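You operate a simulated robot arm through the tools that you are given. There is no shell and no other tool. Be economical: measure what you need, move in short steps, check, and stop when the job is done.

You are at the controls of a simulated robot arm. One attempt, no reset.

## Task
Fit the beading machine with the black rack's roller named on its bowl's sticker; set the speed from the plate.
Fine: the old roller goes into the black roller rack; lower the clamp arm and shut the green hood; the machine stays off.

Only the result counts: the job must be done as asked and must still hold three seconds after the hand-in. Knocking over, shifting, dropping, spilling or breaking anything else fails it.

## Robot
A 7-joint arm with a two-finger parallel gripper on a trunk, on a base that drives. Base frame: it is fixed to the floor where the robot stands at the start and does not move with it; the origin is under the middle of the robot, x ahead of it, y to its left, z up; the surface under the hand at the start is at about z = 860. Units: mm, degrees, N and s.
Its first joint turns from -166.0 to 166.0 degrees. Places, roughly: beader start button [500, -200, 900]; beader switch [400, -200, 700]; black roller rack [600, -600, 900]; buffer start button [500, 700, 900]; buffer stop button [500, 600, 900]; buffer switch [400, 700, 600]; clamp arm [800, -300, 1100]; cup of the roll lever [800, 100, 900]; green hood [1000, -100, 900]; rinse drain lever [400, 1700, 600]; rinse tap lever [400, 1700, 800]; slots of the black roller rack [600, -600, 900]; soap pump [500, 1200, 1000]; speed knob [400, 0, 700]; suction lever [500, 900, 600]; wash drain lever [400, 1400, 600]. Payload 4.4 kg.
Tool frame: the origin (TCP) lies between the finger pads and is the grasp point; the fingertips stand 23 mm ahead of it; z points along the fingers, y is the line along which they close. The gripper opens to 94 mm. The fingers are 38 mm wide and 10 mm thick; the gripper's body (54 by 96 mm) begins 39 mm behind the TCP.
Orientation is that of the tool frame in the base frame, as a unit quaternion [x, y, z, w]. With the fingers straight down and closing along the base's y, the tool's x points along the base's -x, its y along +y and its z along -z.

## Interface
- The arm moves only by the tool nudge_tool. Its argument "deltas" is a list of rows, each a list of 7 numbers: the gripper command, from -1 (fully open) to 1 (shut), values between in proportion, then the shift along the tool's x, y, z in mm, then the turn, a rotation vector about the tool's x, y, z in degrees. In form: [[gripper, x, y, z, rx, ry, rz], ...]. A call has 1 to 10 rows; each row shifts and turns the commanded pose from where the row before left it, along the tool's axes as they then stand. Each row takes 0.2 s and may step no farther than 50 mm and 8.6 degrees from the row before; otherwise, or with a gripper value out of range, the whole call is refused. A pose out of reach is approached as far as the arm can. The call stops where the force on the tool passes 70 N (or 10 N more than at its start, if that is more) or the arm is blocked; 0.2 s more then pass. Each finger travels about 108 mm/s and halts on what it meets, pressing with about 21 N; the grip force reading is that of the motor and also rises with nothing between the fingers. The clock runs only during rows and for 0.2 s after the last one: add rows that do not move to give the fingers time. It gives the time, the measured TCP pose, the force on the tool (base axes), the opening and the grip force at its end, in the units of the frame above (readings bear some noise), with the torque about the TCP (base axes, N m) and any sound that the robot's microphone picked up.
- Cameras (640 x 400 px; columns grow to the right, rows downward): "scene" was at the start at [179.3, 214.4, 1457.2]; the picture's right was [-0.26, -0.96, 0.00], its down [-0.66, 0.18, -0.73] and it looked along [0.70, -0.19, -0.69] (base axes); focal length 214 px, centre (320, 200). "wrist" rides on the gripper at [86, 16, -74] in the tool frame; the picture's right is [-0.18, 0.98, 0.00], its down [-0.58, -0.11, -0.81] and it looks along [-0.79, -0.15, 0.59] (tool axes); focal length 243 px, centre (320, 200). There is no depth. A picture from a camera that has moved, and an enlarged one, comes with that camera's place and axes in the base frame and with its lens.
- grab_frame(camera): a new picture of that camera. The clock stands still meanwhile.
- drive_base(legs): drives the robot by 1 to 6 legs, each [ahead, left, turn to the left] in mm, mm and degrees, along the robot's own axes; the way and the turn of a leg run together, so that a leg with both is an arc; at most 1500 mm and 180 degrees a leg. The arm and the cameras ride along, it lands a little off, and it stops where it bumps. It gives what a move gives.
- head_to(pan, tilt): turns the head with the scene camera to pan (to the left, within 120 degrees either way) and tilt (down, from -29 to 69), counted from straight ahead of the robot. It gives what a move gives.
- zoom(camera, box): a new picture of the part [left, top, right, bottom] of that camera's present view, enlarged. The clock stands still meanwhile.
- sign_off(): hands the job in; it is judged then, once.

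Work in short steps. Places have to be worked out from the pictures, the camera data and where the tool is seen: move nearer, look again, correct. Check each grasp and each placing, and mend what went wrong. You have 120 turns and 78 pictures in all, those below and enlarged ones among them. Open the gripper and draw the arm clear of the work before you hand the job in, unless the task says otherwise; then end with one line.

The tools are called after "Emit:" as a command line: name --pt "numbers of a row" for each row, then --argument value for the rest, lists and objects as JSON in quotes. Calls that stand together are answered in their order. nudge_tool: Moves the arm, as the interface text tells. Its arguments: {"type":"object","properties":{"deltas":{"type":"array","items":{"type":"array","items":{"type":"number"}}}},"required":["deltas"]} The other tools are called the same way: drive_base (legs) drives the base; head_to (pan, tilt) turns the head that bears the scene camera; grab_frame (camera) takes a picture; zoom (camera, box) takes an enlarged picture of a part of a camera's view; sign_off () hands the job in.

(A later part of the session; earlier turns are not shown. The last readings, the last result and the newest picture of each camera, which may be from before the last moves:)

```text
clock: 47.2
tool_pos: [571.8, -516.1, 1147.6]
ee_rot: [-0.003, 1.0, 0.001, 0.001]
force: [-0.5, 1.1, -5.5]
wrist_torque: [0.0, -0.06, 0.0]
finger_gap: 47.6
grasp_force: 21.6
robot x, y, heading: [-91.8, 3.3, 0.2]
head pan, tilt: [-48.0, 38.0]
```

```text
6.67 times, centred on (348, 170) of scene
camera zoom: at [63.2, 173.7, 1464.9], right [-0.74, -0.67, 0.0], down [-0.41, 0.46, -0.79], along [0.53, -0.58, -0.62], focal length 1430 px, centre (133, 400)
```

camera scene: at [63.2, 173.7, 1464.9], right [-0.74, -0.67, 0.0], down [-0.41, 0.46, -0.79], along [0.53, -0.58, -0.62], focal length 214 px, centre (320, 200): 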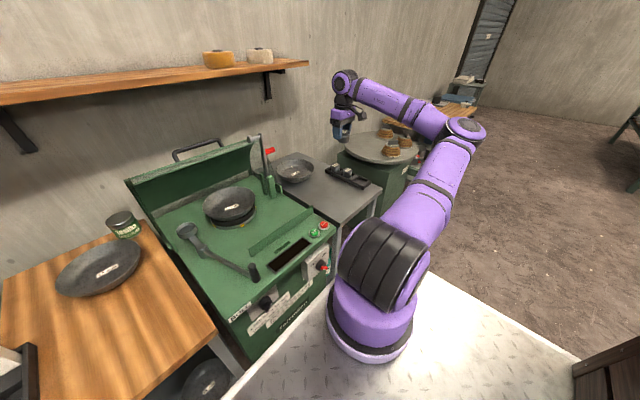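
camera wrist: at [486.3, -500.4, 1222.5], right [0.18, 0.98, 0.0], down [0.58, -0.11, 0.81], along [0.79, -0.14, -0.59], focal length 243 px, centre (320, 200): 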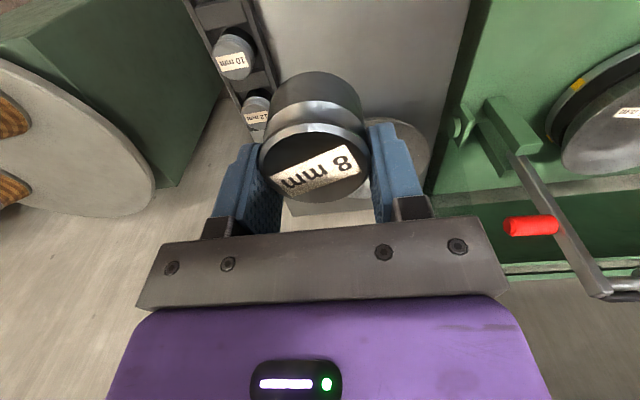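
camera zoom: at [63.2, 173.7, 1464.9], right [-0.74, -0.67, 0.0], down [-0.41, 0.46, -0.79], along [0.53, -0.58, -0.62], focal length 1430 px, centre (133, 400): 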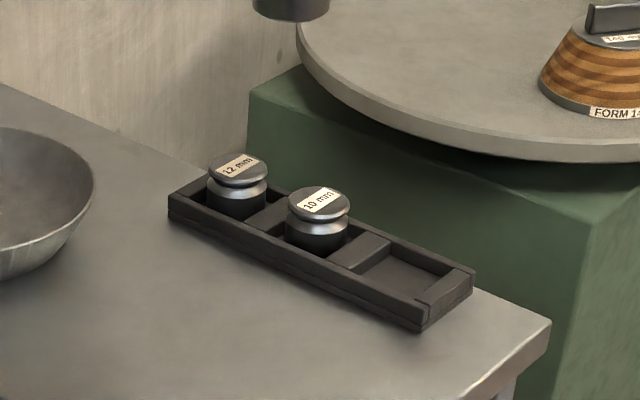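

The rack has square cells with low walls; the near one is empty, about (520, −622). I yaw the tool 45° clockwise (natural for this arm direction) and move over the slot.

Emit:
nudge_tool --pt "1 0 0 0 0 0 7.5" --pt "1 0 0 0 0 0 7.5" --pt "1 0 0 0 0 0 7.5" --pt "1 0 0 0 0 0 7.5" --pt "1 0 0 0 0 0 7.5" --pt "1 0 0 0 0 0 7.5" --pt "1 -13 -37 10 0 0 0" --pt "1 -13 -37 10 0 0 0" --pt "1 -12 -38 10 0 0 0"

Emit:
grab_frame --camera "wrist"

```text
clock: 49.2
tool_pos: [519.3, -624.1, 1116.4]
ee_rot: [0.38, 0.925, 0.001, 0.0]
force: [0.6, 1.1, -5.0]
wrist_torque: [-0.08, -0.03, 0.0]
finger_gap: 47.6
grasp_force: 21.3
robot x, y, heading: [-93.5, 3.0, 0.4]
head pan, tilt: [-48.0, 38.0]
```

```text
40 pictures are left
camera wrist: at [470.9, -551.0, 1192.1], right [0.82, 0.57, 0.0], down [0.34, -0.49, 0.81], along [0.46, -0.66, -0.59], focal length 243 px, centre (320, 200)
```

wrist: 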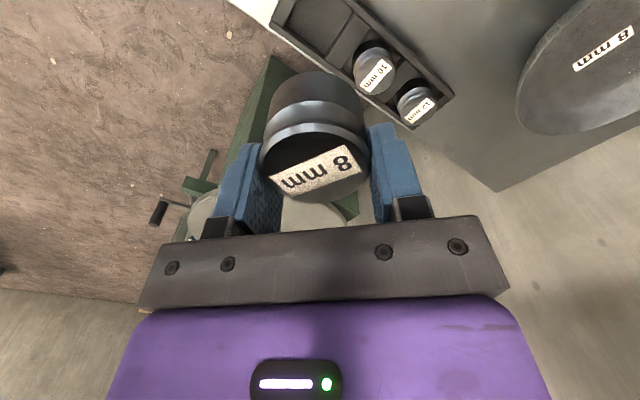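

Slot, 10 mm and 12 mm rollers are in view. I zoom for precise cell geometry.

Emit:
zoom --camera "wrist" --box '[250, 0, 466, 135]'

```text
2.96 times, centred on (358, 68) of wrist
camera zoom: at [470.9, -551.0, 1192.1], right [0.82, 0.57, 0.0], down [0.34, -0.49, 0.81], along [0.46, -0.66, -0.59], focal length 719 px, centre (207, 593)
```

zoom: 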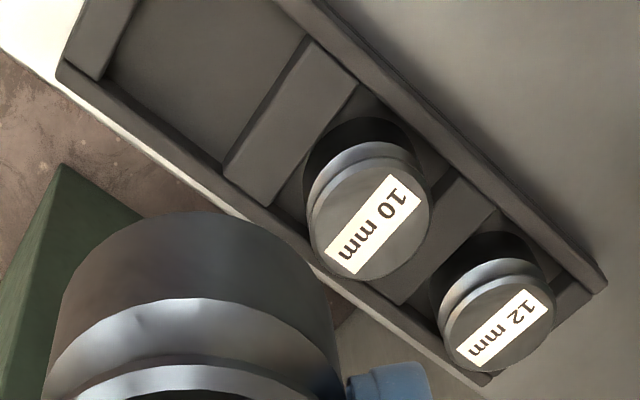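

Cell is ~53 mm square, centred near (525, −629); the roller is ~48 mm, so precision matters. I descend 100 mm and look again.

Emit:
nudge_tool --pt "1 -7 0 35 0 0 0" --pt "1 0 0 40 0 0 0" --pt "1 0 0 30 0 0 0"

Emit:
zoom --camera "wrist" --box '[220, 0, 460, 150]'

```text
clock: 50.0
tool_pos: [525.5, -627.7, 1013.6]
ee_rot: [0.38, 0.925, -0.001, 0.0]
force: [-0.6, -0.7, -3.7]
wrist_torque: [-0.09, -0.06, -0.03]
finger_gap: 47.8
grasp_force: 21.0
robot x, y, heading: [-93.4, 0.2, 0.5]
head pan, tilt: [-48.0, 38.0]
```

```text
2.67 times, centred on (340, 75) of wrist
camera zoom: at [476.1, -555.3, 1088.4], right [0.82, 0.57, 0.0], down [0.34, -0.49, 0.81], along [0.46, -0.66, -0.59], focal length 647 px, centre (267, 533)
```

zoom: 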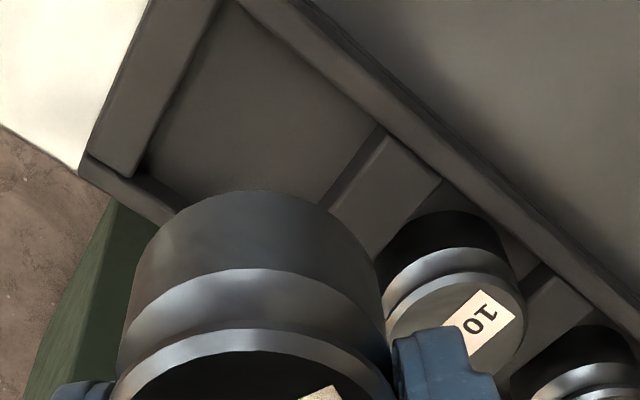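

Two-view triangulation: cell spans x 500–552, y −657…−604, floor z≈875; the roller is held ~10 mm toward the camera side of the pads and is ~36 mm tall. I correct for that and descend to just above the rack walls.

Emit:
nudge_tool --pt "1 -13 -1.5 30 0 0 0" --pt "1 0 0 35 0 0 0"

Emit:
grab_frame --camera "wrist"

Emit:
zoom --camera "scene" --box '[310, 140, 390, 190]'

```text
clock: 50.6
tool_pos: [533.1, -636.8, 947.2]
ee_rot: [0.38, 0.925, 0.0, 0.0]
force: [-0.2, -0.1, -5.2]
wrist_torque: [-0.05, -0.02, -0.01]
finger_gap: 47.6
grasp_force: 20.9
robot x, y, heading: [-91.2, 2.4, 0.2]
head pan, tilt: [-48.0, 38.0]
```

```text
37 pictures are left
camera wrist: at [484.1, -564.8, 1023.0], right [0.82, 0.57, 0.0], down [0.34, -0.49, 0.81], along [0.46, -0.66, -0.59], focal length 243 px, centre (320, 200)
```

wrist: 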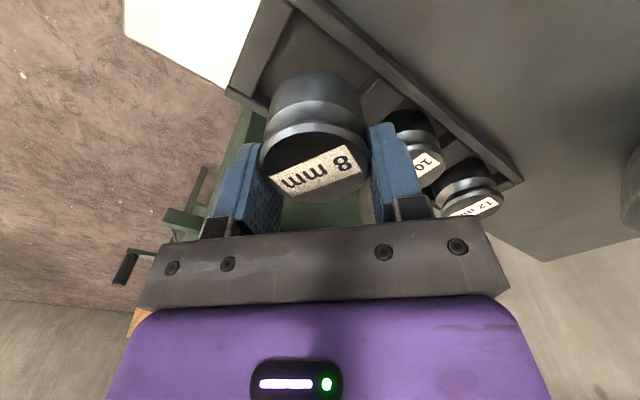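

```text
8.00 times, centred on (350, 165) of scene
camera zoom: at [62.9, 173.8, 1464.9], right [-0.74, -0.67, 0.0], down [-0.41, 0.46, -0.79], along [0.53, -0.58, -0.62], focal length 1716 px, centre (80, 480)
```

zoom: 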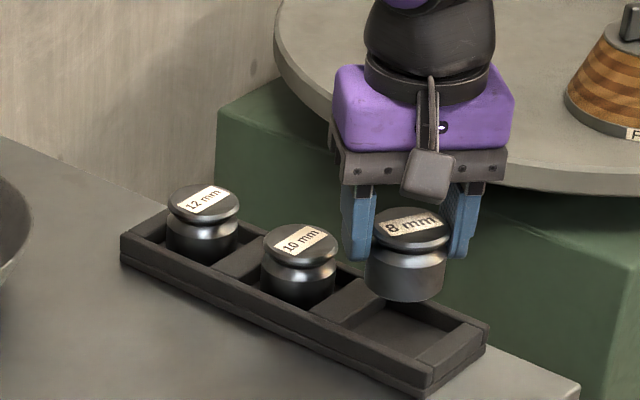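

Both views show the roller aligned over the empty cell. I descend with small steps, watching the force.

Emit:
nudge_tool --pt "1 0 0 10 0 0 0" --pt "1 0 0 8 0 0 0" --pt "1 0 0 5 0 0 0"

Emit:
zoom --camera "scene" --box '[325, 150, 389, 190]'

Emit:
zoom --camera "wrist" --box '[200, 0, 440, 150]'

```text
clock: 51.4
tool_pos: [532.1, -636.4, 924.0]
ee_rot: [0.38, 0.925, 0.0, 0.0]
force: [-0.3, 0.2, -4.8]
wrist_torque: [-0.06, -0.05, -0.02]
finger_gap: 47.4
grasp_force: 21.0
robot x, y, heading: [-96.4, -2.5, 0.3]
head pan, tilt: [-48.0, 38.0]
```

```text
10.00 times, centred on (357, 170) of scene
camera zoom: at [63.1, 173.6, 1464.9], right [-0.74, -0.67, 0.0], down [-0.41, 0.46, -0.79], along [0.53, -0.58, -0.62], focal length 2145 px, centre (-50, 500)
```

zoom: 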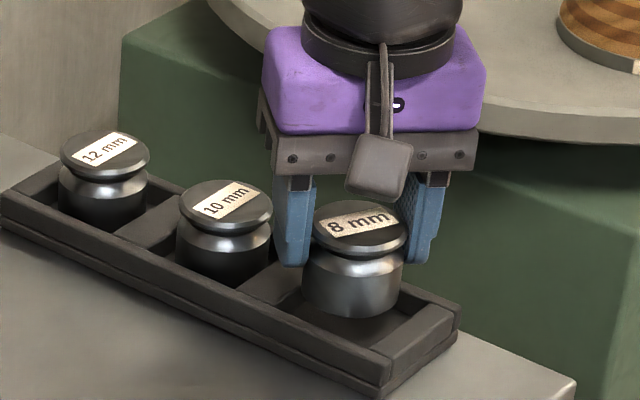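

```text
2.67 times, centred on (320, 75) of wrist
camera zoom: at [483.8, -565.0, 999.9], right [0.82, 0.57, 0.0], down [0.34, -0.49, 0.81], along [0.46, -0.66, -0.59], focal length 647 px, centre (320, 533)
```

zoom: 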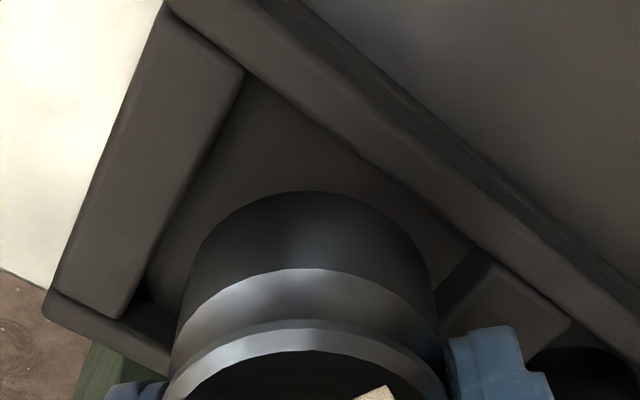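

Projected landing is at the cell centre. I lower the rest gently.

Emit:
nudge_tool --pt "1 0 0 5 0 0 0" --pt "1 0 0 4 0 0 0" --pt "1 0 0 2 0 0 0"

```text
clock: 52.2
tool_pos: [533.4, -638.2, 913.4]
ee_rot: [0.38, 0.925, 0.0, 0.001]
force: [-0.7, 1.4, -4.9]
wrist_torque: [-0.04, -0.03, 0.02]
finger_gap: 47.5
grasp_force: 20.8
robot x, y, heading: [-91.8, -0.2, 0.2]
head pan, tilt: [-48.0, 38.0]
```

Still free; I continue 2 mm at a time until it touches.

Emit:
nudge_tool --pt "1 0 0 2 0 0 0" --pt "1 0 0 2 0 0 0"

Emit:
zoom --camera "scene" --box '[325, 150, 389, 190]'

```text
clock: 52.8
tool_pos: [533.1, -638.8, 909.2]
ee_rot: [0.38, 0.925, 0.0, 0.0]
force: [-0.3, -0.2, -5.4]
wrist_torque: [-0.04, -0.05, 0.01]
finger_gap: 48.0
grasp_force: 20.6
robot x, y, heading: [-91.7, 2.5, 0.3]
head pan, tilt: [-48.0, 38.0]
```

```text
10.00 times, centred on (357, 170) of scene
camera zoom: at [63.1, 173.6, 1464.9], right [-0.74, -0.67, 0.0], down [-0.41, 0.46, -0.79], along [0.53, -0.58, -0.62], focal length 2145 px, centre (-50, 500)
```

zoom: 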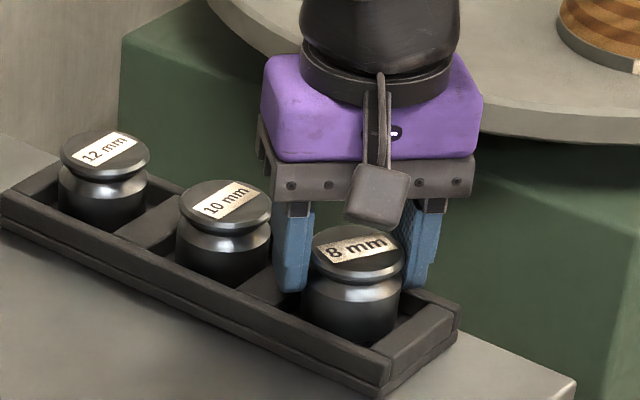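

It is inside the cell, some 5 mm above the floor still. I go on down in small steps.

Emit:
nudge_tool --pt "1 0 0 2 0 0 0" --pt "1 0 0 2 0 0 0"

Emit:
nudge_tool --pt "1 0 0 1.5 0 0 0" --pt "1 0 0 1.5 0 0 0"

```text
clock: 53.4
tool_pos: [533.1, -639.0, 906.5]
ee_rot: [0.381, 0.925, 0.001, 0.0]
force: [0.3, -0.2, -5.4]
wrist_torque: [-0.04, 0.0, -0.02]
finger_gap: 47.7
grasp_force: 21.6
robot x, y, heading: [-94.4, 0.3, 0.2]
head pan, tilt: [-48.0, 38.0]
```

```text
clock: 54.0
tool_pos: [532.7, -638.4, 904.4]
ee_rot: [0.381, 0.925, -0.001, 0.0]
force: [-3.4, -1.8, 12.7]
wrist_torque: [0.42, 0.1, 0.13]
finger_gap: 47.6
grasp_force: 20.9
robot x, y, heading: [-92.9, 2.9, 0.1]
head pan, tilt: [-48.0, 38.0]
```

Contact (z force rose to +12.7 N): it is seated. I open to 70 mm and lift off, then check.

Emit:
nudge_tool --pt "0.5 0 0 -0.5 0 0 0" --pt "-0.5 0 0 0 0 0 0" --pt "-0.5 0 0 0 0 0 0" --pt "-0.5 0 0 -30 0 0 0" --pt "-0.5 0 0 -40 0 0 0"

Emit:
grab_frame --camera "wrist"

Emit:
zoom --camera "scene" --box '[325, 150, 389, 190]'

```text
clock: 55.2
tool_pos: [531.9, -638.2, 975.2]
ee_rot: [0.38, 0.925, 0.0, -0.002]
force: [0.8, -0.1, 0.5]
wrist_torque: [0.0, 0.0, -0.01]
finger_gap: 70.8
grasp_force: 0.1
robot x, y, heading: [-94.5, 3.9, 0.3]
head pan, tilt: [-48.0, 38.0]
```

```text
32 pictures are left
camera wrist: at [482.7, -566.5, 1049.0], right [0.82, 0.57, 0.0], down [0.34, -0.49, 0.81], along [0.46, -0.66, -0.59], focal length 243 px, centre (320, 200)
```

wrist: 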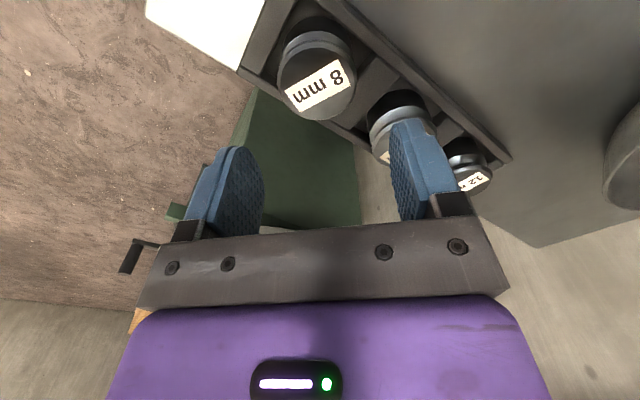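

```text
10.00 times, centred on (357, 170) of scene
camera zoom: at [63.3, 173.4, 1465.0], right [-0.74, -0.67, 0.0], down [-0.41, 0.46, -0.79], along [0.53, -0.58, -0.62], focal length 2145 px, centre (-50, 500)
```

zoom: 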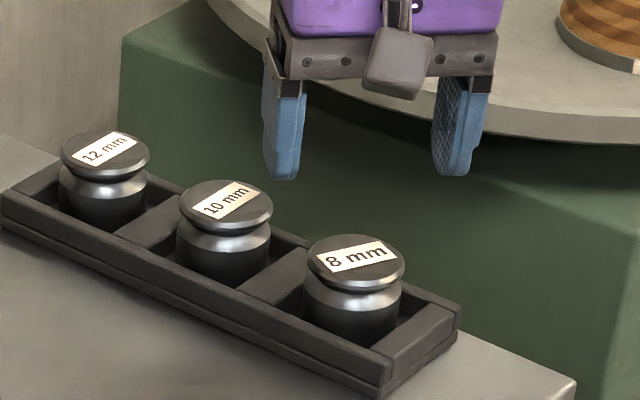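

The 8 mm roller is seated in the rack. I move over the 10 mm roller (≈602, −628) and look.

Emit:
nudge_tool --pt "-0.5 -14 19 -15 0 0 0" --pt "-0.5 -14 19 0 0 0 0" --pt "-0.5 -14 18.5 0 0 0 0"

Emit:
grab_frame --camera "wrist"

```text
clock: 56.0
tool_pos: [598.8, -626.9, 987.1]
ee_rot: [0.38, 0.925, 0.001, -0.001]
force: [0.4, -1.4, 1.1]
wrist_torque: [0.04, -0.05, 0.01]
finger_gap: 70.4
grasp_force: 0.1
robot x, y, heading: [-91.5, 1.8, -0.1]
head pan, tilt: [-48.0, 38.0]
```

```text
30 pictures are left
camera wrist: at [550.5, -555.1, 1063.0], right [0.82, 0.57, 0.0], down [0.34, -0.49, 0.81], along [0.46, -0.66, -0.59], focal length 243 px, centre (320, 200)
```

wrist: 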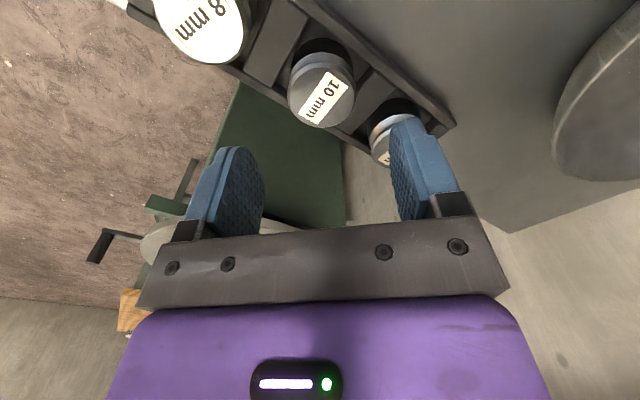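

10 mm roller centre is at (604, −631). I correct, descend to TCP z≈907 and grip.

Emit:
nudge_tool --pt "-0.5 -6 1 10 0 0 0" --pt "-0.5 0 0 30 0 0 0" --pt "-0.5 0 0 25 0 0 0" --pt "-0.5 0 0 14 0 0 0"

Emit:
nudge_tool --pt "0.1 0 0 0 0 0 0" --pt "1 0 0 0 0 0 0" --pt "1 0 0 0 0 0 0"

Emit:
grab_frame --camera "wrist"

```text
clock: 57.0
tool_pos: [606.8, -631.5, 909.8]
ee_rot: [0.38, 0.925, -0.001, 0.0]
force: [0.3, 1.2, 0.8]
wrist_torque: [-0.01, 0.02, 0.01]
finger_gap: 70.6
grasp_force: 0.1
robot x, y, heading: [-92.5, 1.1, 0.0]
head pan, tilt: [-48.0, 38.0]
```

```text
clock: 57.8
tool_pos: [606.2, -631.1, 908.6]
ee_rot: [0.381, 0.925, 0.0, 0.0]
force: [0.6, -2.0, 0.1]
wrist_torque: [-0.1, -0.09, -0.01]
finger_gap: 47.7
grasp_force: 21.3
robot x, y, heading: [-86.8, 0.8, 0.3]
head pan, tilt: [-48.0, 38.0]
```

```text
29 pictures are left
camera wrist: at [557.2, -559.5, 983.9], right [0.82, 0.57, 0.0], down [0.34, -0.49, 0.81], along [0.46, -0.66, -0.59], focal length 243 px, centre (320, 200)
```

wrist: 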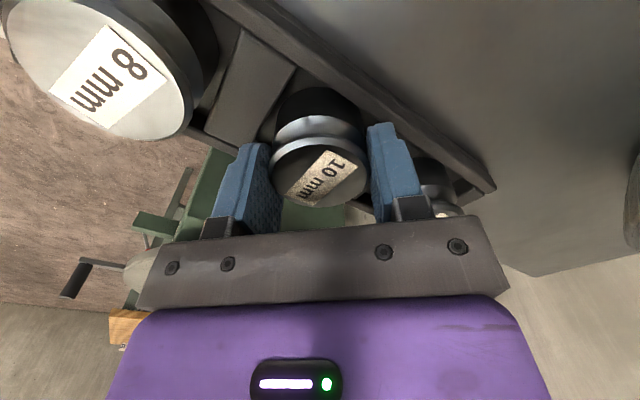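

The 10 mm roller is held, centred. I lift it straight up, then check.

Emit:
nudge_tool --pt "1 0 0 -15 0 0 0" --pt "1 0 0 -25 0 0 0" --pt "1 0 0 -40 0 0 0" --pt "1 0 0 -40 0 0 0" --pt "1 0 0 -45 0 0 0" --pt "1 0 0 -45 0 0 0" --pt "1 0 0 -45 0 0 0" --pt "1 0 0 -45 0 0 0" --pt "1 0 0 -30 0 0 0"

Emit:
grab_frame --camera "wrist"

```text
clock: 59.8
tool_pos: [605.5, -630.2, 1241.0]
ee_rot: [0.38, 0.925, 0.0, -0.001]
force: [0.9, -1.3, -5.6]
wrist_torque: [0.02, 0.04, 0.01]
finger_gap: 47.6
grasp_force: 20.9
robot x, y, heading: [-93.2, 4.7, 0.2]
head pan, tilt: [-48.0, 38.0]
```

```text
28 pictures are left
camera wrist: at [557.1, -557.6, 1316.7], right [0.82, 0.57, 0.0], down [0.34, -0.49, 0.81], along [0.46, -0.66, -0.59], focal length 243 px, centre (320, 200)
```

wrist: 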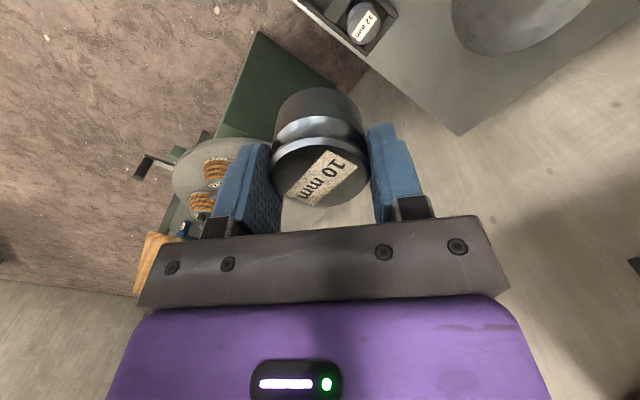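

10 mm roller is in hand. I carry it high back toward the machine.

Emit:
nudge_tool --pt "1 26.2 37.5 0 0 0 0" --pt "1 26.2 37.5 0 0 0 0" --pt "1 26.2 37.5 0 0 0 0" --pt "1 26.2 37.5 0 0 0 0" --pt "1 26.2 37.5 0 0 0 0" --pt "1 26.2 37.5 0 0 0 0" --pt "1 26.2 37.5 0 0 0 0" --pt "1 26.2 37.5 0 0 0 0" --pt "1 26.2 37.5 0 0 0 0" --pt "1 26.2 37.5 0 0 0 0"

Emit:
nudge_tool --pt "1 0 0 0 0 0 -7.5" --pt "1 0 0 0 0 0 -7.5" --pt "1 0 0 0 0 0 -7.5" --pt "1 0 0 0 0 0 -7.5" --pt "1 0 0 0 0 0 -7.5" --pt "1 0 0 0 0 0 -7.2" --pt "1 0 45 0 0 0 0" --pt "1 0 45 0 0 0 0" --pt "1 0 45 0 0 0 0" --pt "1 0 45 0 0 0 0"

```text
clock: 62.0
tool_pos: [683.1, -181.4, 1238.9]
ee_rot: [0.381, 0.925, 0.0, 0.001]
force: [-0.2, -0.9, -5.1]
wrist_torque: [0.03, -0.04, 0.0]
finger_gap: 47.8
grasp_force: 21.4
robot x, y, heading: [-93.2, 2.6, 0.2]
head pan, tilt: [-48.0, 38.0]
```

```text
clock: 64.2
tool_pos: [685.0, 0.9, 1239.4]
ee_rot: [0.001, 1.0, 0.0, -0.001]
force: [-0.1, -1.5, -3.7]
wrist_torque: [0.04, 0.0, -0.01]
finger_gap: 48.0
grasp_force: 20.4
robot x, y, heading: [-94.8, 2.9, 0.3]
head pan, tilt: [-48.0, 38.0]
```

Next to above the cup at about (781, 93), z≈1040.

Emit:
nudge_tool --pt "1 -32 31 0 0 0 0" --pt "1 -32 31 0 0 0 0" --pt "1 -32 31 0 0 0 0" --pt "1 0 0 45 0 0 0" --pt "1 0 0 45 0 0 0" --pt "1 0 0 45 0 0 0" --pt "1 0 0 45 0 0 0" --pt "1 0 0 20 0 0 0"

Emit:
head_to --pan -15 --tilt 45

Emit:
grab_frame --camera "wrist"

Emit:
zoom --camera "scene" --box '[260, 100, 388, 180]'

```text
clock: 66.0
tool_pos: [780.0, 93.7, 1038.9]
ee_rot: [0.0, 1.0, 0.001, 0.0]
force: [0.7, 0.0, -4.6]
wrist_torque: [0.0, -0.06, -0.02]
finger_gap: 47.6
grasp_force: 21.0
robot x, y, heading: [-94.7, 2.3, 0.4]
head pan, tilt: [-48.0, 38.0]
```

```text
clock: 67.0
tool_pos: [779.2, 94.0, 1039.3]
ee_rot: [-0.001, 1.0, 0.0, 0.0]
force: [-0.2, 0.4, -4.9]
wrist_torque: [-0.02, 0.0, -0.01]
finger_gap: 47.6
grasp_force: 20.8
robot x, y, heading: [-92.6, 3.6, 0.6]
head pan, tilt: [-15.0, 45.0]
```

```text
27 pictures are left
camera wrist: at [694.3, 109.6, 1114.6], right [0.18, 0.98, 0.0], down [0.58, -0.11, 0.81], along [0.79, -0.15, -0.59], focal length 243 px, centre (320, 200)
```

wrist: 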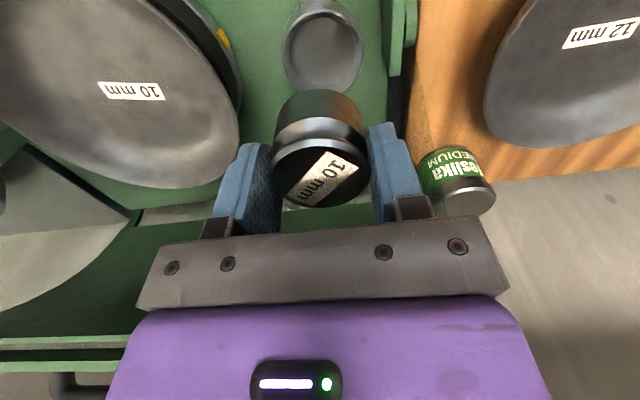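

```text
5.00 times, centred on (324, 140) of scene
camera zoom: at [83.8, 217.0, 1454.6], right [-0.25, -0.97, 0.0], down [-0.68, 0.18, -0.71], along [0.68, -0.18, -0.71], focal length 1072 px, centre (300, 500)
```

zoom: 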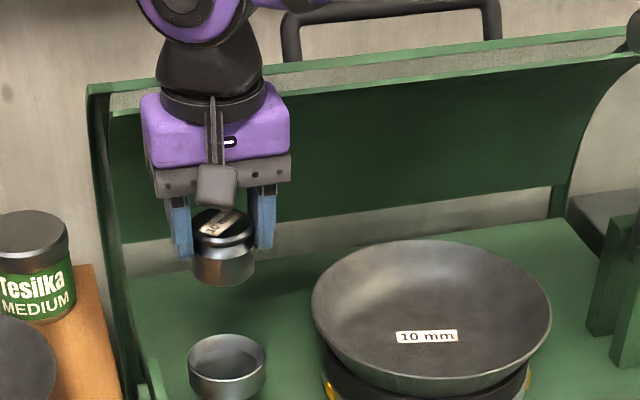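

The cup is in view just ahead. I zoom to measure its centre.

Emit:
zoom --camera "wrist" --box '[240, 0, 400, 100]'

```text
4.00 times, centred on (320, 50) of wrist
camera zoom: at [694.3, 109.6, 1114.6], right [0.18, 0.98, 0.0], down [0.58, -0.11, 0.81], along [0.79, -0.15, -0.59], focal length 970 px, centre (320, 800)
```

zoom: 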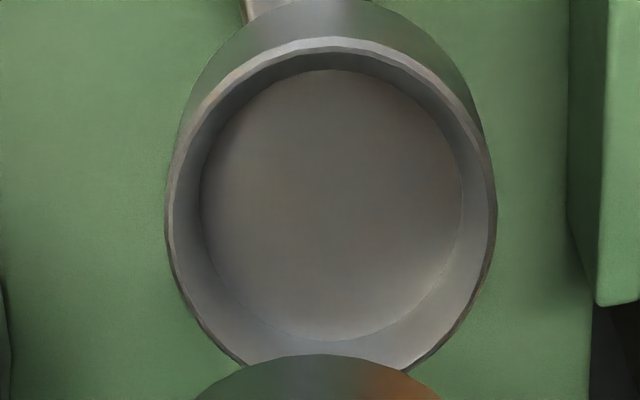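

Cup: rim z≈911, centre ≈ (779.5, 95.3), inner ~54 mm. I shift 1.5 mm and descend to TCP z≈962, then look.

Emit:
nudge_tool --pt "1 -0.5 1.6 30 0 0 0" --pt "1 0 0 30 0 0 0" --pt "1 0 0 17 0 0 0"

Emit:
grab_frame --camera "wrist"

Emit:
zoom --camera "scene" --box '[276, 126, 340, 166]'

```text
clock: 67.8
tool_pos: [780.6, 96.1, 961.3]
ee_rot: [0.0, 1.0, 0.0, -0.001]
force: [-0.2, 0.0, -5.2]
wrist_torque: [0.02, 0.01, 0.01]
finger_gap: 48.0
grasp_force: 20.6
robot x, y, heading: [-93.6, 1.5, 0.2]
head pan, tilt: [-15.0, 45.0]
```

```text
24 pictures are left
camera wrist: at [694.9, 111.5, 1035.7], right [0.18, 0.98, 0.0], down [0.58, -0.11, 0.81], along [0.79, -0.15, -0.59], focal length 243 px, centre (320, 200)
```

wrist: 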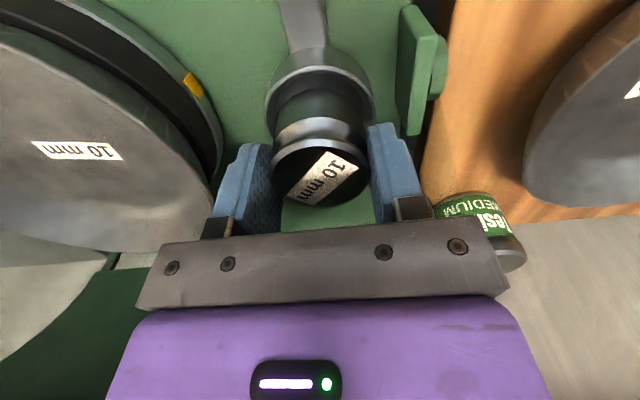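

```text
10.00 times, centred on (308, 146) of scene
camera zoom: at [83.6, 217.0, 1454.7], right [-0.25, -0.97, 0.0], down [-0.68, 0.18, -0.71], along [0.68, -0.18, -0.71], focal length 2145 px, centre (440, 740)
```

zoom: 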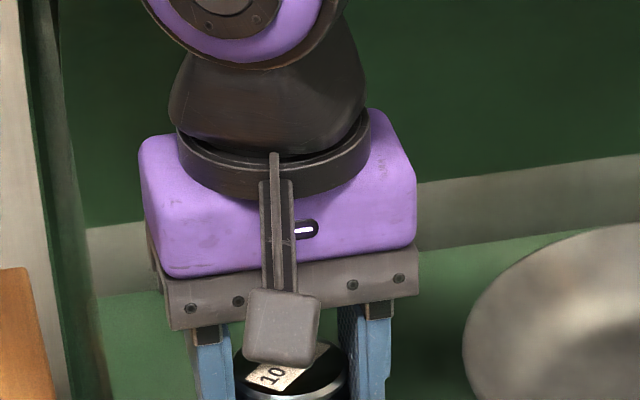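

Roller and cup are aligned. I lower gently.

Emit:
nudge_tool --pt "1 0 0 6 0 0 0" --pt "1 0 0 4 0 0 0" --pt "1 0 0 2 0 0 0"

Emit:
nudge_tool --pt "1 0 0 2 0 0 0" --pt "1 0 0 2 0 0 0"

```text
clock: 68.6
tool_pos: [781.3, 95.1, 948.9]
ee_rot: [0.0, 1.0, 0.0, 0.0]
force: [-0.6, -0.1, -4.4]
wrist_torque: [0.01, -0.01, 0.02]
finger_gap: 47.6
grasp_force: 20.9
robot x, y, heading: [-94.9, 1.0, 0.2]
head pan, tilt: [-15.0, 45.0]
```

```text
clock: 69.2
tool_pos: [781.6, 95.4, 946.9]
ee_rot: [0.0, 1.0, 0.0, 0.0]
force: [0.4, 0.0, -4.3]
wrist_torque: [-0.03, 0.03, 0.0]
finger_gap: 47.9
grasp_force: 20.9
robot x, y, heading: [-94.3, -0.8, 0.4]
head pan, tilt: [-15.0, 45.0]
```

Emit:
nudge_tool --pt "1 0 0 1.5 0 0 0" --pt "1 0 0 1.5 0 0 0"

Emit:
grab_frame --camera "wrist"

```text
clock: 69.8
tool_pos: [780.7, 95.8, 945.5]
ee_rot: [0.0, 1.0, 0.0, 0.001]
force: [-2.8, 0.0, 15.4]
wrist_torque: [-0.24, 0.12, -0.02]
finger_gap: 48.1
grasp_force: 20.7
robot x, y, heading: [-96.3, 0.5, 0.1]
head pan, tilt: [-15.0, 45.0]
```

```text
22 pictures are left
camera wrist: at [694.8, 111.4, 1020.6], right [0.18, 0.98, 0.0], down [0.58, -0.11, 0.81], along [0.79, -0.15, -0.59], focal length 243 px, centre (320, 200)
```

wrist: 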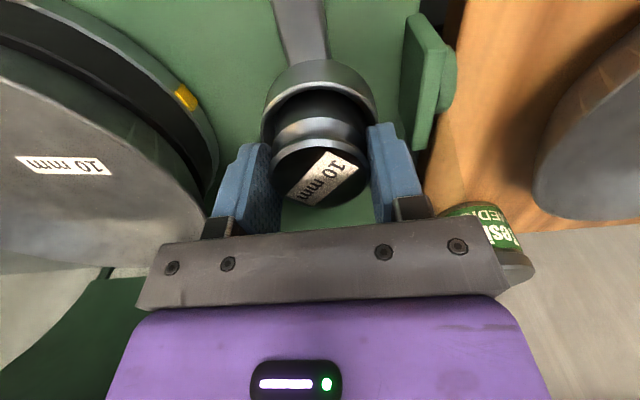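

Contact at z 945.5, precisely as predicted for seated. I release and lift away.

Emit:
nudge_tool --pt "0.5 0 0 -0.5 0 0 0" --pt "-0.5 0 0 0 0 0 0" --pt "-0.5 0 0 0 0 0 0" --pt "-0.5 0 0 -30 0 0 0" --pt "-0.5 0 0 -40 0 0 0" --pt "-0.5 0 0 -45 0 0 0" --pt "-0.5 0 0 -45 0 0 0" --pt "-0.5 0 0 -45 0 0 0" --pt "-0.5 0 0 -45 0 0 0"

Emit:
grab_frame --camera "wrist"

Emit:
zoom --camera "scene" --box '[260, 80, 452, 200]'

```text
clock: 71.8
tool_pos: [782.4, 96.0, 1193.6]
ee_rot: [0.0, 1.0, 0.0, -0.001]
force: [1.1, -0.1, -0.8]
wrist_torque: [0.0, 0.02, -0.01]
finger_gap: 70.5
grasp_force: 0.1
robot x, y, heading: [-95.5, 4.3, 0.2]
head pan, tilt: [-15.0, 45.0]
```

```text
21 pictures are left
camera wrist: at [696.1, 111.3, 1269.0], right [0.18, 0.98, 0.0], down [0.58, -0.11, 0.81], along [0.79, -0.15, -0.59], focal length 243 px, centre (320, 200)
```

wrist: 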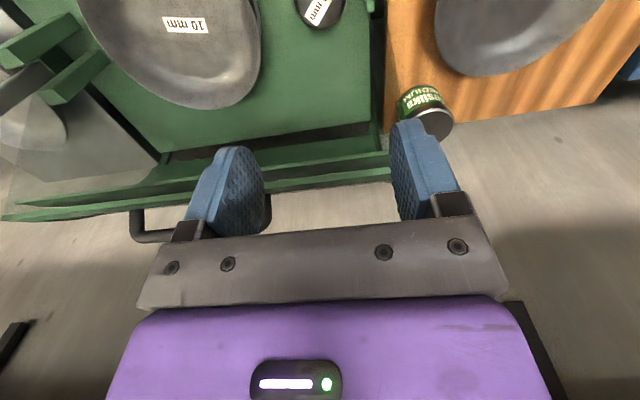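

```text
3.33 times, centred on (356, 140) of scene
camera zoom: at [84.0, 217.0, 1454.6], right [-0.25, -0.97, 0.0], down [-0.68, 0.18, -0.71], along [0.68, -0.18, -0.71], focal length 715 px, centre (200, 400)
```

zoom: 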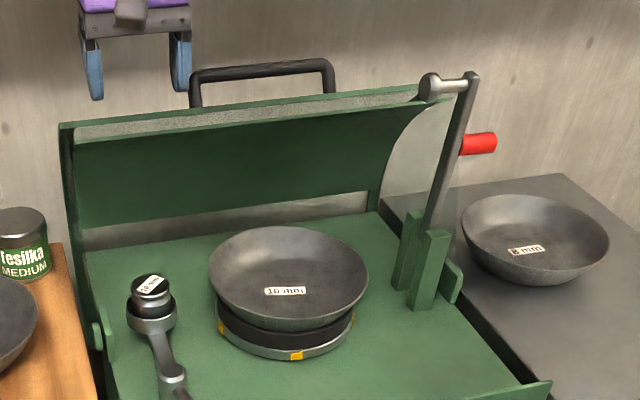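

The 10 mm roller sits in the cup. The clamp arm: top at (779, −271, 1153), red handle centre (775, −299, 1077), pivoting about an x-axis to fold toward +y over the bowl. I'll grip the handle with fingers closing along x, so I raise and yaw the tool −90°.

Emit:
nudge_tool --pt "-0.5 0 -20 -40 0 0 -8.2" --pt "-0.5 0 0 -40 0 0 -8.2" --pt "-0.5 0 0 0 0 0 -8.2" --pt "-0.5 0 0 0 0 0 -8.2" --pt "-0.5 0 0 0 0 0 -8.2" --pt "-0.5 0 0 0 0 0 -8.2" --pt "-0.5 0 0 0 0 0 -8.2" --pt "-0.5 0 0 0 0 0 -8.2" --pt "-0.5 0 0 0 0 0 -8.2" --pt "-0.5 0 0 0 0 0 -8.2"

```text
clock: 74.0
tool_pos: [616.9, 139.2, 1238.4]
ee_rot: [-0.652, 0.758, 0.001, 0.001]
force: [0.5, 0.1, -0.1]
wrist_torque: [0.02, 0.01, 0.01]
finger_gap: 70.3
grasp_force: 0.1
out of reach, approached as far as the arm can: row 7, 8, 9, 10
robot x, y, heading: [-93.2, -0.6, 0.1]
head pan, tilt: [-15.0, 45.0]
```

Yaw −90° is beyond the wrist's limit. I go the other way: yaw +90°, then tilt so the tool approaches the handle from the −y side with the camera on top.

Emit:
nudge_tool --pt "-0.5 0 0 0 0 0 8.5" --pt "-0.5 0 0 0 0 0 8.5" --pt "-0.5 0 0 0 0 0 8.5" --pt "-0.5 0 0 0 0 0 8.5" --pt "-0.5 0 0 0 0 0 8.5" --pt "-0.5 0 0 0 0 0 8.5" --pt "-0.5 0 0 0 0 0 8.5" --pt "-0.5 0 0 0 0 0 8.5" --pt "-0.5 0 0 0 0 0 8.5" --pt "-0.5 0 0 0 0 0 4.9"

Emit:
nudge_tool --pt "-0.5 0 -48 0 0 0 0" --pt "-0.5 0 -48 0 0 0 0" --pt "-0.5 0 -48 0 0 0 0" --pt "-0.5 0 -48 0 0 0 0" --pt "-0.5 0 -48 0 0 0 0" --pt "-0.5 0 -48 0 0 0 0" --pt "-0.5 0 -48 0 0 0 0" --pt "-0.5 0 -48 0 0 0 0" --pt "-0.5 0 -48 0 0 0 8.5" --pt "-0.5 0 -48 0 0 0 8.5"

Emit:
nudge_tool --pt "-0.5 0 0 0 0 0 8.5" --pt "-0.5 0 0 0 0 0 8.5" --pt "-0.5 0 0 0 0 0 8.5" --pt "-0.5 0 0 0 0 0 8.5" --pt "-0.5 0 0 0 0 0 8.5" --pt "-0.5 0 0 0 0 0 8.5" --pt "-0.5 0 0 0 0 0 8.5" --pt "-0.5 0 0 0 0 0 8.5" --pt "-0.5 0 0 0 0 0 5"

```text
clock: 76.2
tool_pos: [617.2, 138.5, 1239.2]
ee_rot: [-0.005, 1.0, -0.001, 0.001]
force: [-0.1, -0.8, -0.1]
wrist_torque: [-0.02, 0.02, 0.0]
finger_gap: 70.5
grasp_force: 0.1
robot x, y, heading: [-92.3, -3.4, 0.2]
head pan, tilt: [-15.0, 45.0]
```

```text
clock: 78.4
tool_pos: [614.6, -338.8, 1237.6]
ee_rot: [0.143, 0.99, -0.001, -0.001]
force: [0.2, 1.3, 0.5]
wrist_torque: [-0.05, 0.02, 0.0]
finger_gap: 70.5
grasp_force: 0.0
robot x, y, heading: [-95.8, 2.2, 0.4]
head pan, tilt: [-15.0, 45.0]
```

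```text
clock: 80.4
tool_pos: [614.9, -340.5, 1239.7]
ee_rot: [0.704, 0.71, 0.0, 0.001]
force: [0.3, 0.4, 0.1]
wrist_torque: [-0.01, -0.02, 0.03]
finger_gap: 70.9
grasp_force: 0.1
robot x, y, heading: [-94.6, -2.6, 0.4]
head pan, tilt: [-15.0, 45.0]
```

Yaw +90° works. Now I shift right/ahead and tilt the tool by 75° to point toward +y.

Emit:
nudge_tool --pt "-0.5 -45 0 0 0 0 0" --pt "-0.5 0 18 0 0 8.4 0" --pt "-0.5 0 18 0 0 8.4 0" --pt "-0.5 0 18 0 0 8.4 0" --pt "-0.5 0 18 0 0 8.4 0" --pt "-0.5 0 18 0 0 8.3 0" --pt "-0.5 0 18 0 0 8.3 0" --pt "-0.5 0 18 0 0 8.3 0" --pt "-0.5 0 18 0 0 8.3 0" --pt "-0.5 0 16 0 0 8.2 0"

Emit:
grab_frame --camera "wrist"

```text
clock: 82.6
tool_pos: [773.3, -382.7, 1240.3]
ee_rot: [0.558, 0.563, 0.429, -0.433]
force: [-0.7, -0.6, -0.1]
wrist_torque: [-0.07, -0.02, -0.05]
finger_gap: 70.5
grasp_force: 0.0
robot x, y, heading: [-91.4, 1.1, 0.2]
head pan, tilt: [-15.0, 45.0]
```

```text
19 pictures are left
camera wrist: at [791.4, -433.2, 1342.9], right [0.98, -0.04, -0.18], down [-0.1, -0.93, -0.35], along [-0.15, 0.37, -0.92], focal length 243 px, centre (320, 200)
```

wrist: 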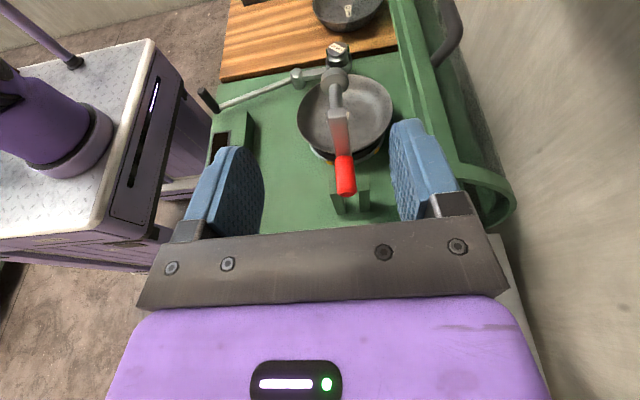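

The view confirms the handle at about (779, −301, 1077). I lower and then advance towards it.

Emit:
nudge_tool --pt "-0.5 -39.4 5 10.5 0 0 0" --pt "-0.5 -39.4 1 10.5 0 0 0" --pt "-0.5 -39.4 0 10.5 0 0 0" --pt "-0.5 -39.4 0 10.5 0 0 0" --pt "-0.5 10.4 0 38.6 0 0 0"

Emit:
grab_frame --camera "wrist"

```text
clock: 83.8
tool_pos: [780.1, -344.6, 1075.2]
ee_rot: [0.559, 0.563, 0.429, -0.432]
force: [0.7, 0.4, 0.7]
wrist_torque: [0.0, 0.02, -0.04]
finger_gap: 70.3
grasp_force: 0.1
robot x, y, heading: [-94.6, -2.1, 0.2]
head pan, tilt: [-15.0, 45.0]
```

```text
18 pictures are left
camera wrist: at [797.0, -394.2, 1178.5], right [0.98, -0.04, -0.18], down [-0.1, -0.93, -0.35], along [-0.15, 0.37, -0.92], focal length 243 px, centre (320, 200)
```

wrist: 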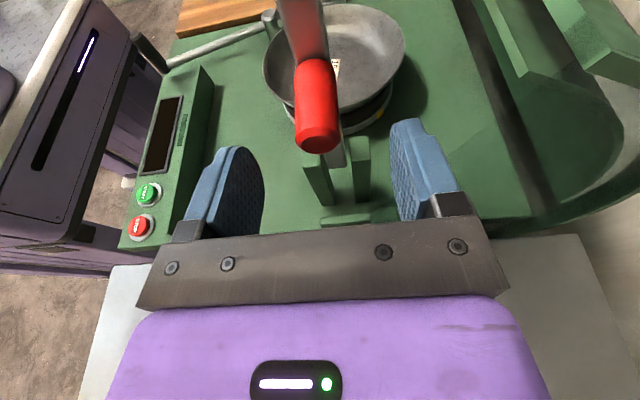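

Handle end is at y≈−313, z≈1070. I advance to y≈−303 and close on the handle.

Emit:
nudge_tool --pt "-0.5 4 -1 20 0 0 0" --pt "-0.5 4 0 20 0 0 0" --pt "0.3 0 0 0 0 0 0" --pt "1 0 0 0 0 0 0" --pt "1 0 0 0 0 0 0" --pt "1 0 0 0 0 0 0"

Emit:
grab_frame --camera "wrist"

```text
clock: 85.2
tool_pos: [780.5, -301.9, 1074.1]
ee_rot: [0.559, 0.564, 0.428, -0.432]
force: [-0.6, -2.4, -0.5]
wrist_torque: [-0.43, 0.17, -1.66]
finger_gap: 23.8
grasp_force: 44.8
robot x, y, heading: [-94.1, -1.2, 0.3]
head pan, tilt: [-15.0, 45.0]
```

```text
17 pictures are left
camera wrist: at [796.7, -352.4, 1176.9], right [0.98, -0.04, -0.18], down [-0.1, -0.93, -0.35], along [-0.15, 0.36, -0.92], focal length 243 px, centre (320, 200)
```

wrist: 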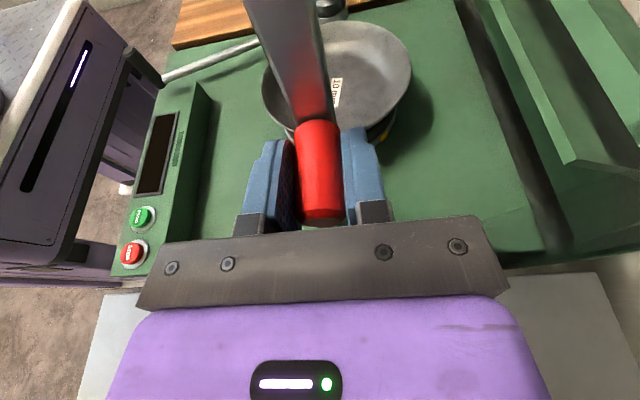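

Handle gripped (23.8 mm). I start rotating rigidly about the estimated pivot (y −264, z 945), 3 rows of 8°, watching forces.

Emit:
nudge_tool --pt "1 8.65 0 16.66 0 -8 0" --pt "1 8.65 0 16.66 0 -8 0" --pt "1 8.65 0 16.66 0 -8 0"

```text
clock: 86.0
tool_pos: [779.5, -248.4, 1077.6]
ee_rot: [0.635, 0.642, 0.303, -0.305]
force: [25.0, -10.5, 11.7]
wrist_torque: [-1.06, -0.6, -1.34]
finger_gap: 24.0
grasp_force: 44.2
robot x, y, heading: [-89.1, 2.0, 0.1]
head pan, tilt: [-15.0, 45.0]
```

Following well with modest forces. I continue 3 more rows.

Emit:
nudge_tool --pt "1 8.65 0 16.66 0 -8 0" --pt "1 8.65 0 16.66 0 -8 0" --pt "1 8.65 0 16.66 0 -8 0"

Emit:
grab_frame --camera "wrist"

```text
clock: 86.8
tool_pos: [779.6, -196.8, 1056.8]
ee_rot: [0.684, 0.691, 0.163, -0.165]
force: [38.5, -14.6, -7.2]
wrist_torque: [-0.96, -1.08, -0.98]
finger_gap: 23.8
grasp_force: 44.4
robot x, y, heading: [-90.6, 2.1, 0.3]
head pan, tilt: [-15.0, 45.0]
```

```text
16 pictures are left
camera wrist: at [795.9, -152.7, 1163.2], right [0.98, -0.16, -0.08], down [-0.1, -0.88, 0.46], along [-0.15, -0.44, -0.89], focal length 243 px, centre (320, 200)
```

wrist: 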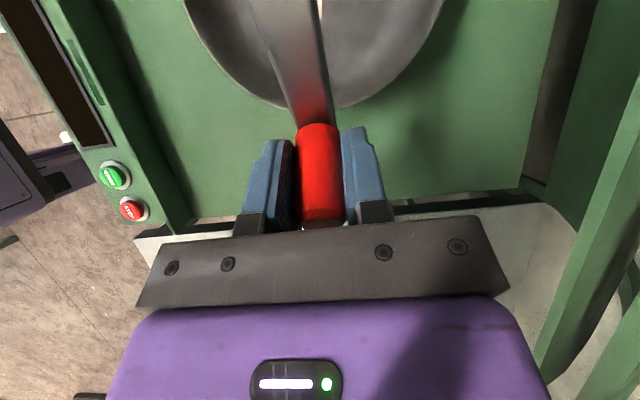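

Side force in x has grown to 38 N, so I relieve it with a small +x shift while continuing.

Emit:
nudge_tool --pt "1 0 2 0 0 0 0" --pt "1 8.65 1 16.66 0 -8 0"

```text
clock: 87.4
tool_pos: [778.6, -180.4, 1044.6]
ee_rot: [0.694, 0.701, 0.114, -0.119]
force: [-2.5, -16.3, -20.1]
wrist_torque: [0.13, -1.34, -0.64]
finger_gap: 23.8
grasp_force: 45.0
robot x, y, heading: [-95.0, 0.8, 0.1]
head pan, tilt: [-15.0, 45.0]
```

x is relieved; remaining force is ~26 N toward the pivot, so I trim the radius by 2 mm and go on.

Emit:
nudge_tool --pt "1 6.9 0 17.7 0 -8 0" --pt "1 8.1 0 17 0 -8 0"

```text
clock: 88.0
tool_pos: [779.5, -155.5, 1016.1]
ee_rot: [0.704, 0.71, 0.017, -0.02]
force: [-15.5, -17.5, -17.0]
wrist_torque: [-0.16, -1.39, -0.24]
finger_gap: 23.8
grasp_force: 44.7
robot x, y, heading: [-91.2, 1.4, 0.2]
head pan, tilt: [-15.0, 45.0]
```

At ~72°. Two more rows with slight trim.

Emit:
nudge_tool --pt "1 7.4 -1 17.3 0 -8 0" --pt "1 8.1 0 17 0 -6 0"

Emit:
grab_frame --camera "wrist"

Emit:
zoom --camera "scene" --box '[260, 80, 452, 200]'

```text
clock: 88.6
tool_pos: [778.6, -140.3, 987.8]
ee_rot: [0.7, 0.708, -0.065, 0.069]
force: [-11.1, -16.7, 29.2]
wrist_torque: [-0.21, 1.75, -0.11]
finger_gap: 24.2
grasp_force: 45.0
robot x, y, heading: [-95.9, -1.9, 0.4]
head pan, tilt: [-15.0, 45.0]
```

```text
15 pictures are left
camera wrist: at [794.7, -41.0, 1045.2], right [0.98, -0.17, 0.04], down [-0.11, -0.42, 0.9], along [-0.14, -0.89, -0.43], focal length 243 px, centre (320, 200)
```

wrist: 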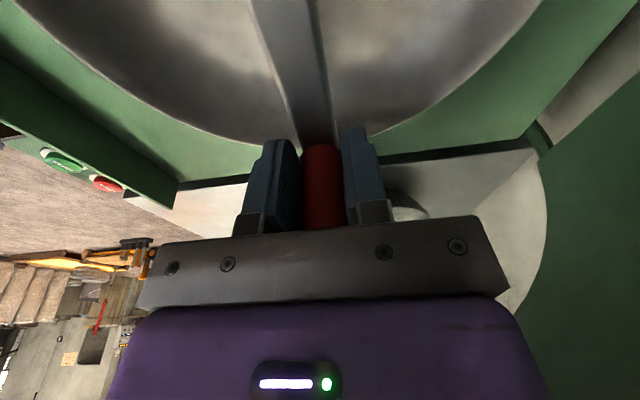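

```text
3.33 times, centred on (356, 140) of scene
camera zoom: at [81.9, 216.2, 1455.0], right [-0.25, -0.97, 0.0], down [-0.68, 0.18, -0.71], along [0.68, -0.18, -0.71], focal length 715 px, centre (200, 400)
```

zoom: 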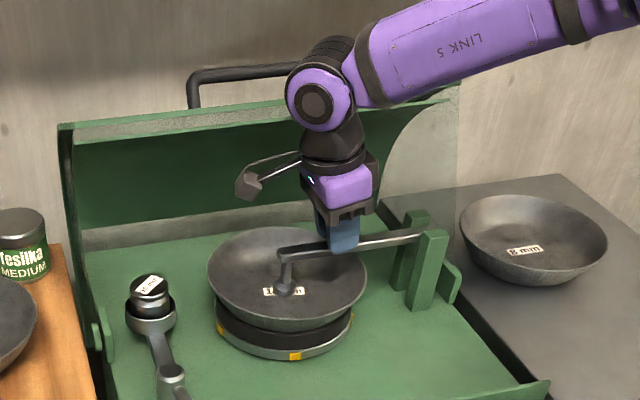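

The clamp's pad now rests in the bowl (z force +29 N). I open and draw straight up.

Emit:
nudge_tool --pt "0.3 0 0 0 0 0 0" --pt "-0.3 0 0 0 0 0 0" --pt "-0.3 0 0 0 0 0 0" --pt "-0.3 -8 0 -40 0 0 0" --pt "-0.3 -8 0 -40 0 0 0" --pt "-0.3 -9 0 -45 0 0 0" --pt "-0.3 -9 0 -45 0 0 0" --pt "-0.3 -9 0 -45 0 0 0"

Emit:
zoom --camera "scene" --box '[260, 80, 452, 200]'

```text
clock: 90.4
tool_pos: [783.2, -143.5, 1202.7]
ee_rot: [0.7, 0.708, -0.067, 0.068]
force: [0.5, 0.4, -1.0]
wrist_torque: [-0.02, 0.03, 0.01]
finger_gap: 61.1
grasp_force: 0.0
robot x, y, heading: [-91.4, -3.2, 0.2]
head pan, tilt: [-15.0, 45.0]
```

```text
3.33 times, centred on (356, 140) of scene
camera zoom: at [84.1, 216.8, 1454.6], right [-0.25, -0.97, 0.0], down [-0.68, 0.18, -0.71], along [0.68, -0.18, -0.71], focal length 715 px, centre (200, 400)
```

zoom: 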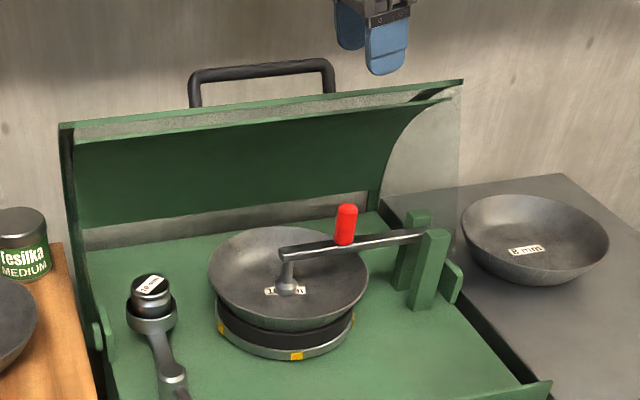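

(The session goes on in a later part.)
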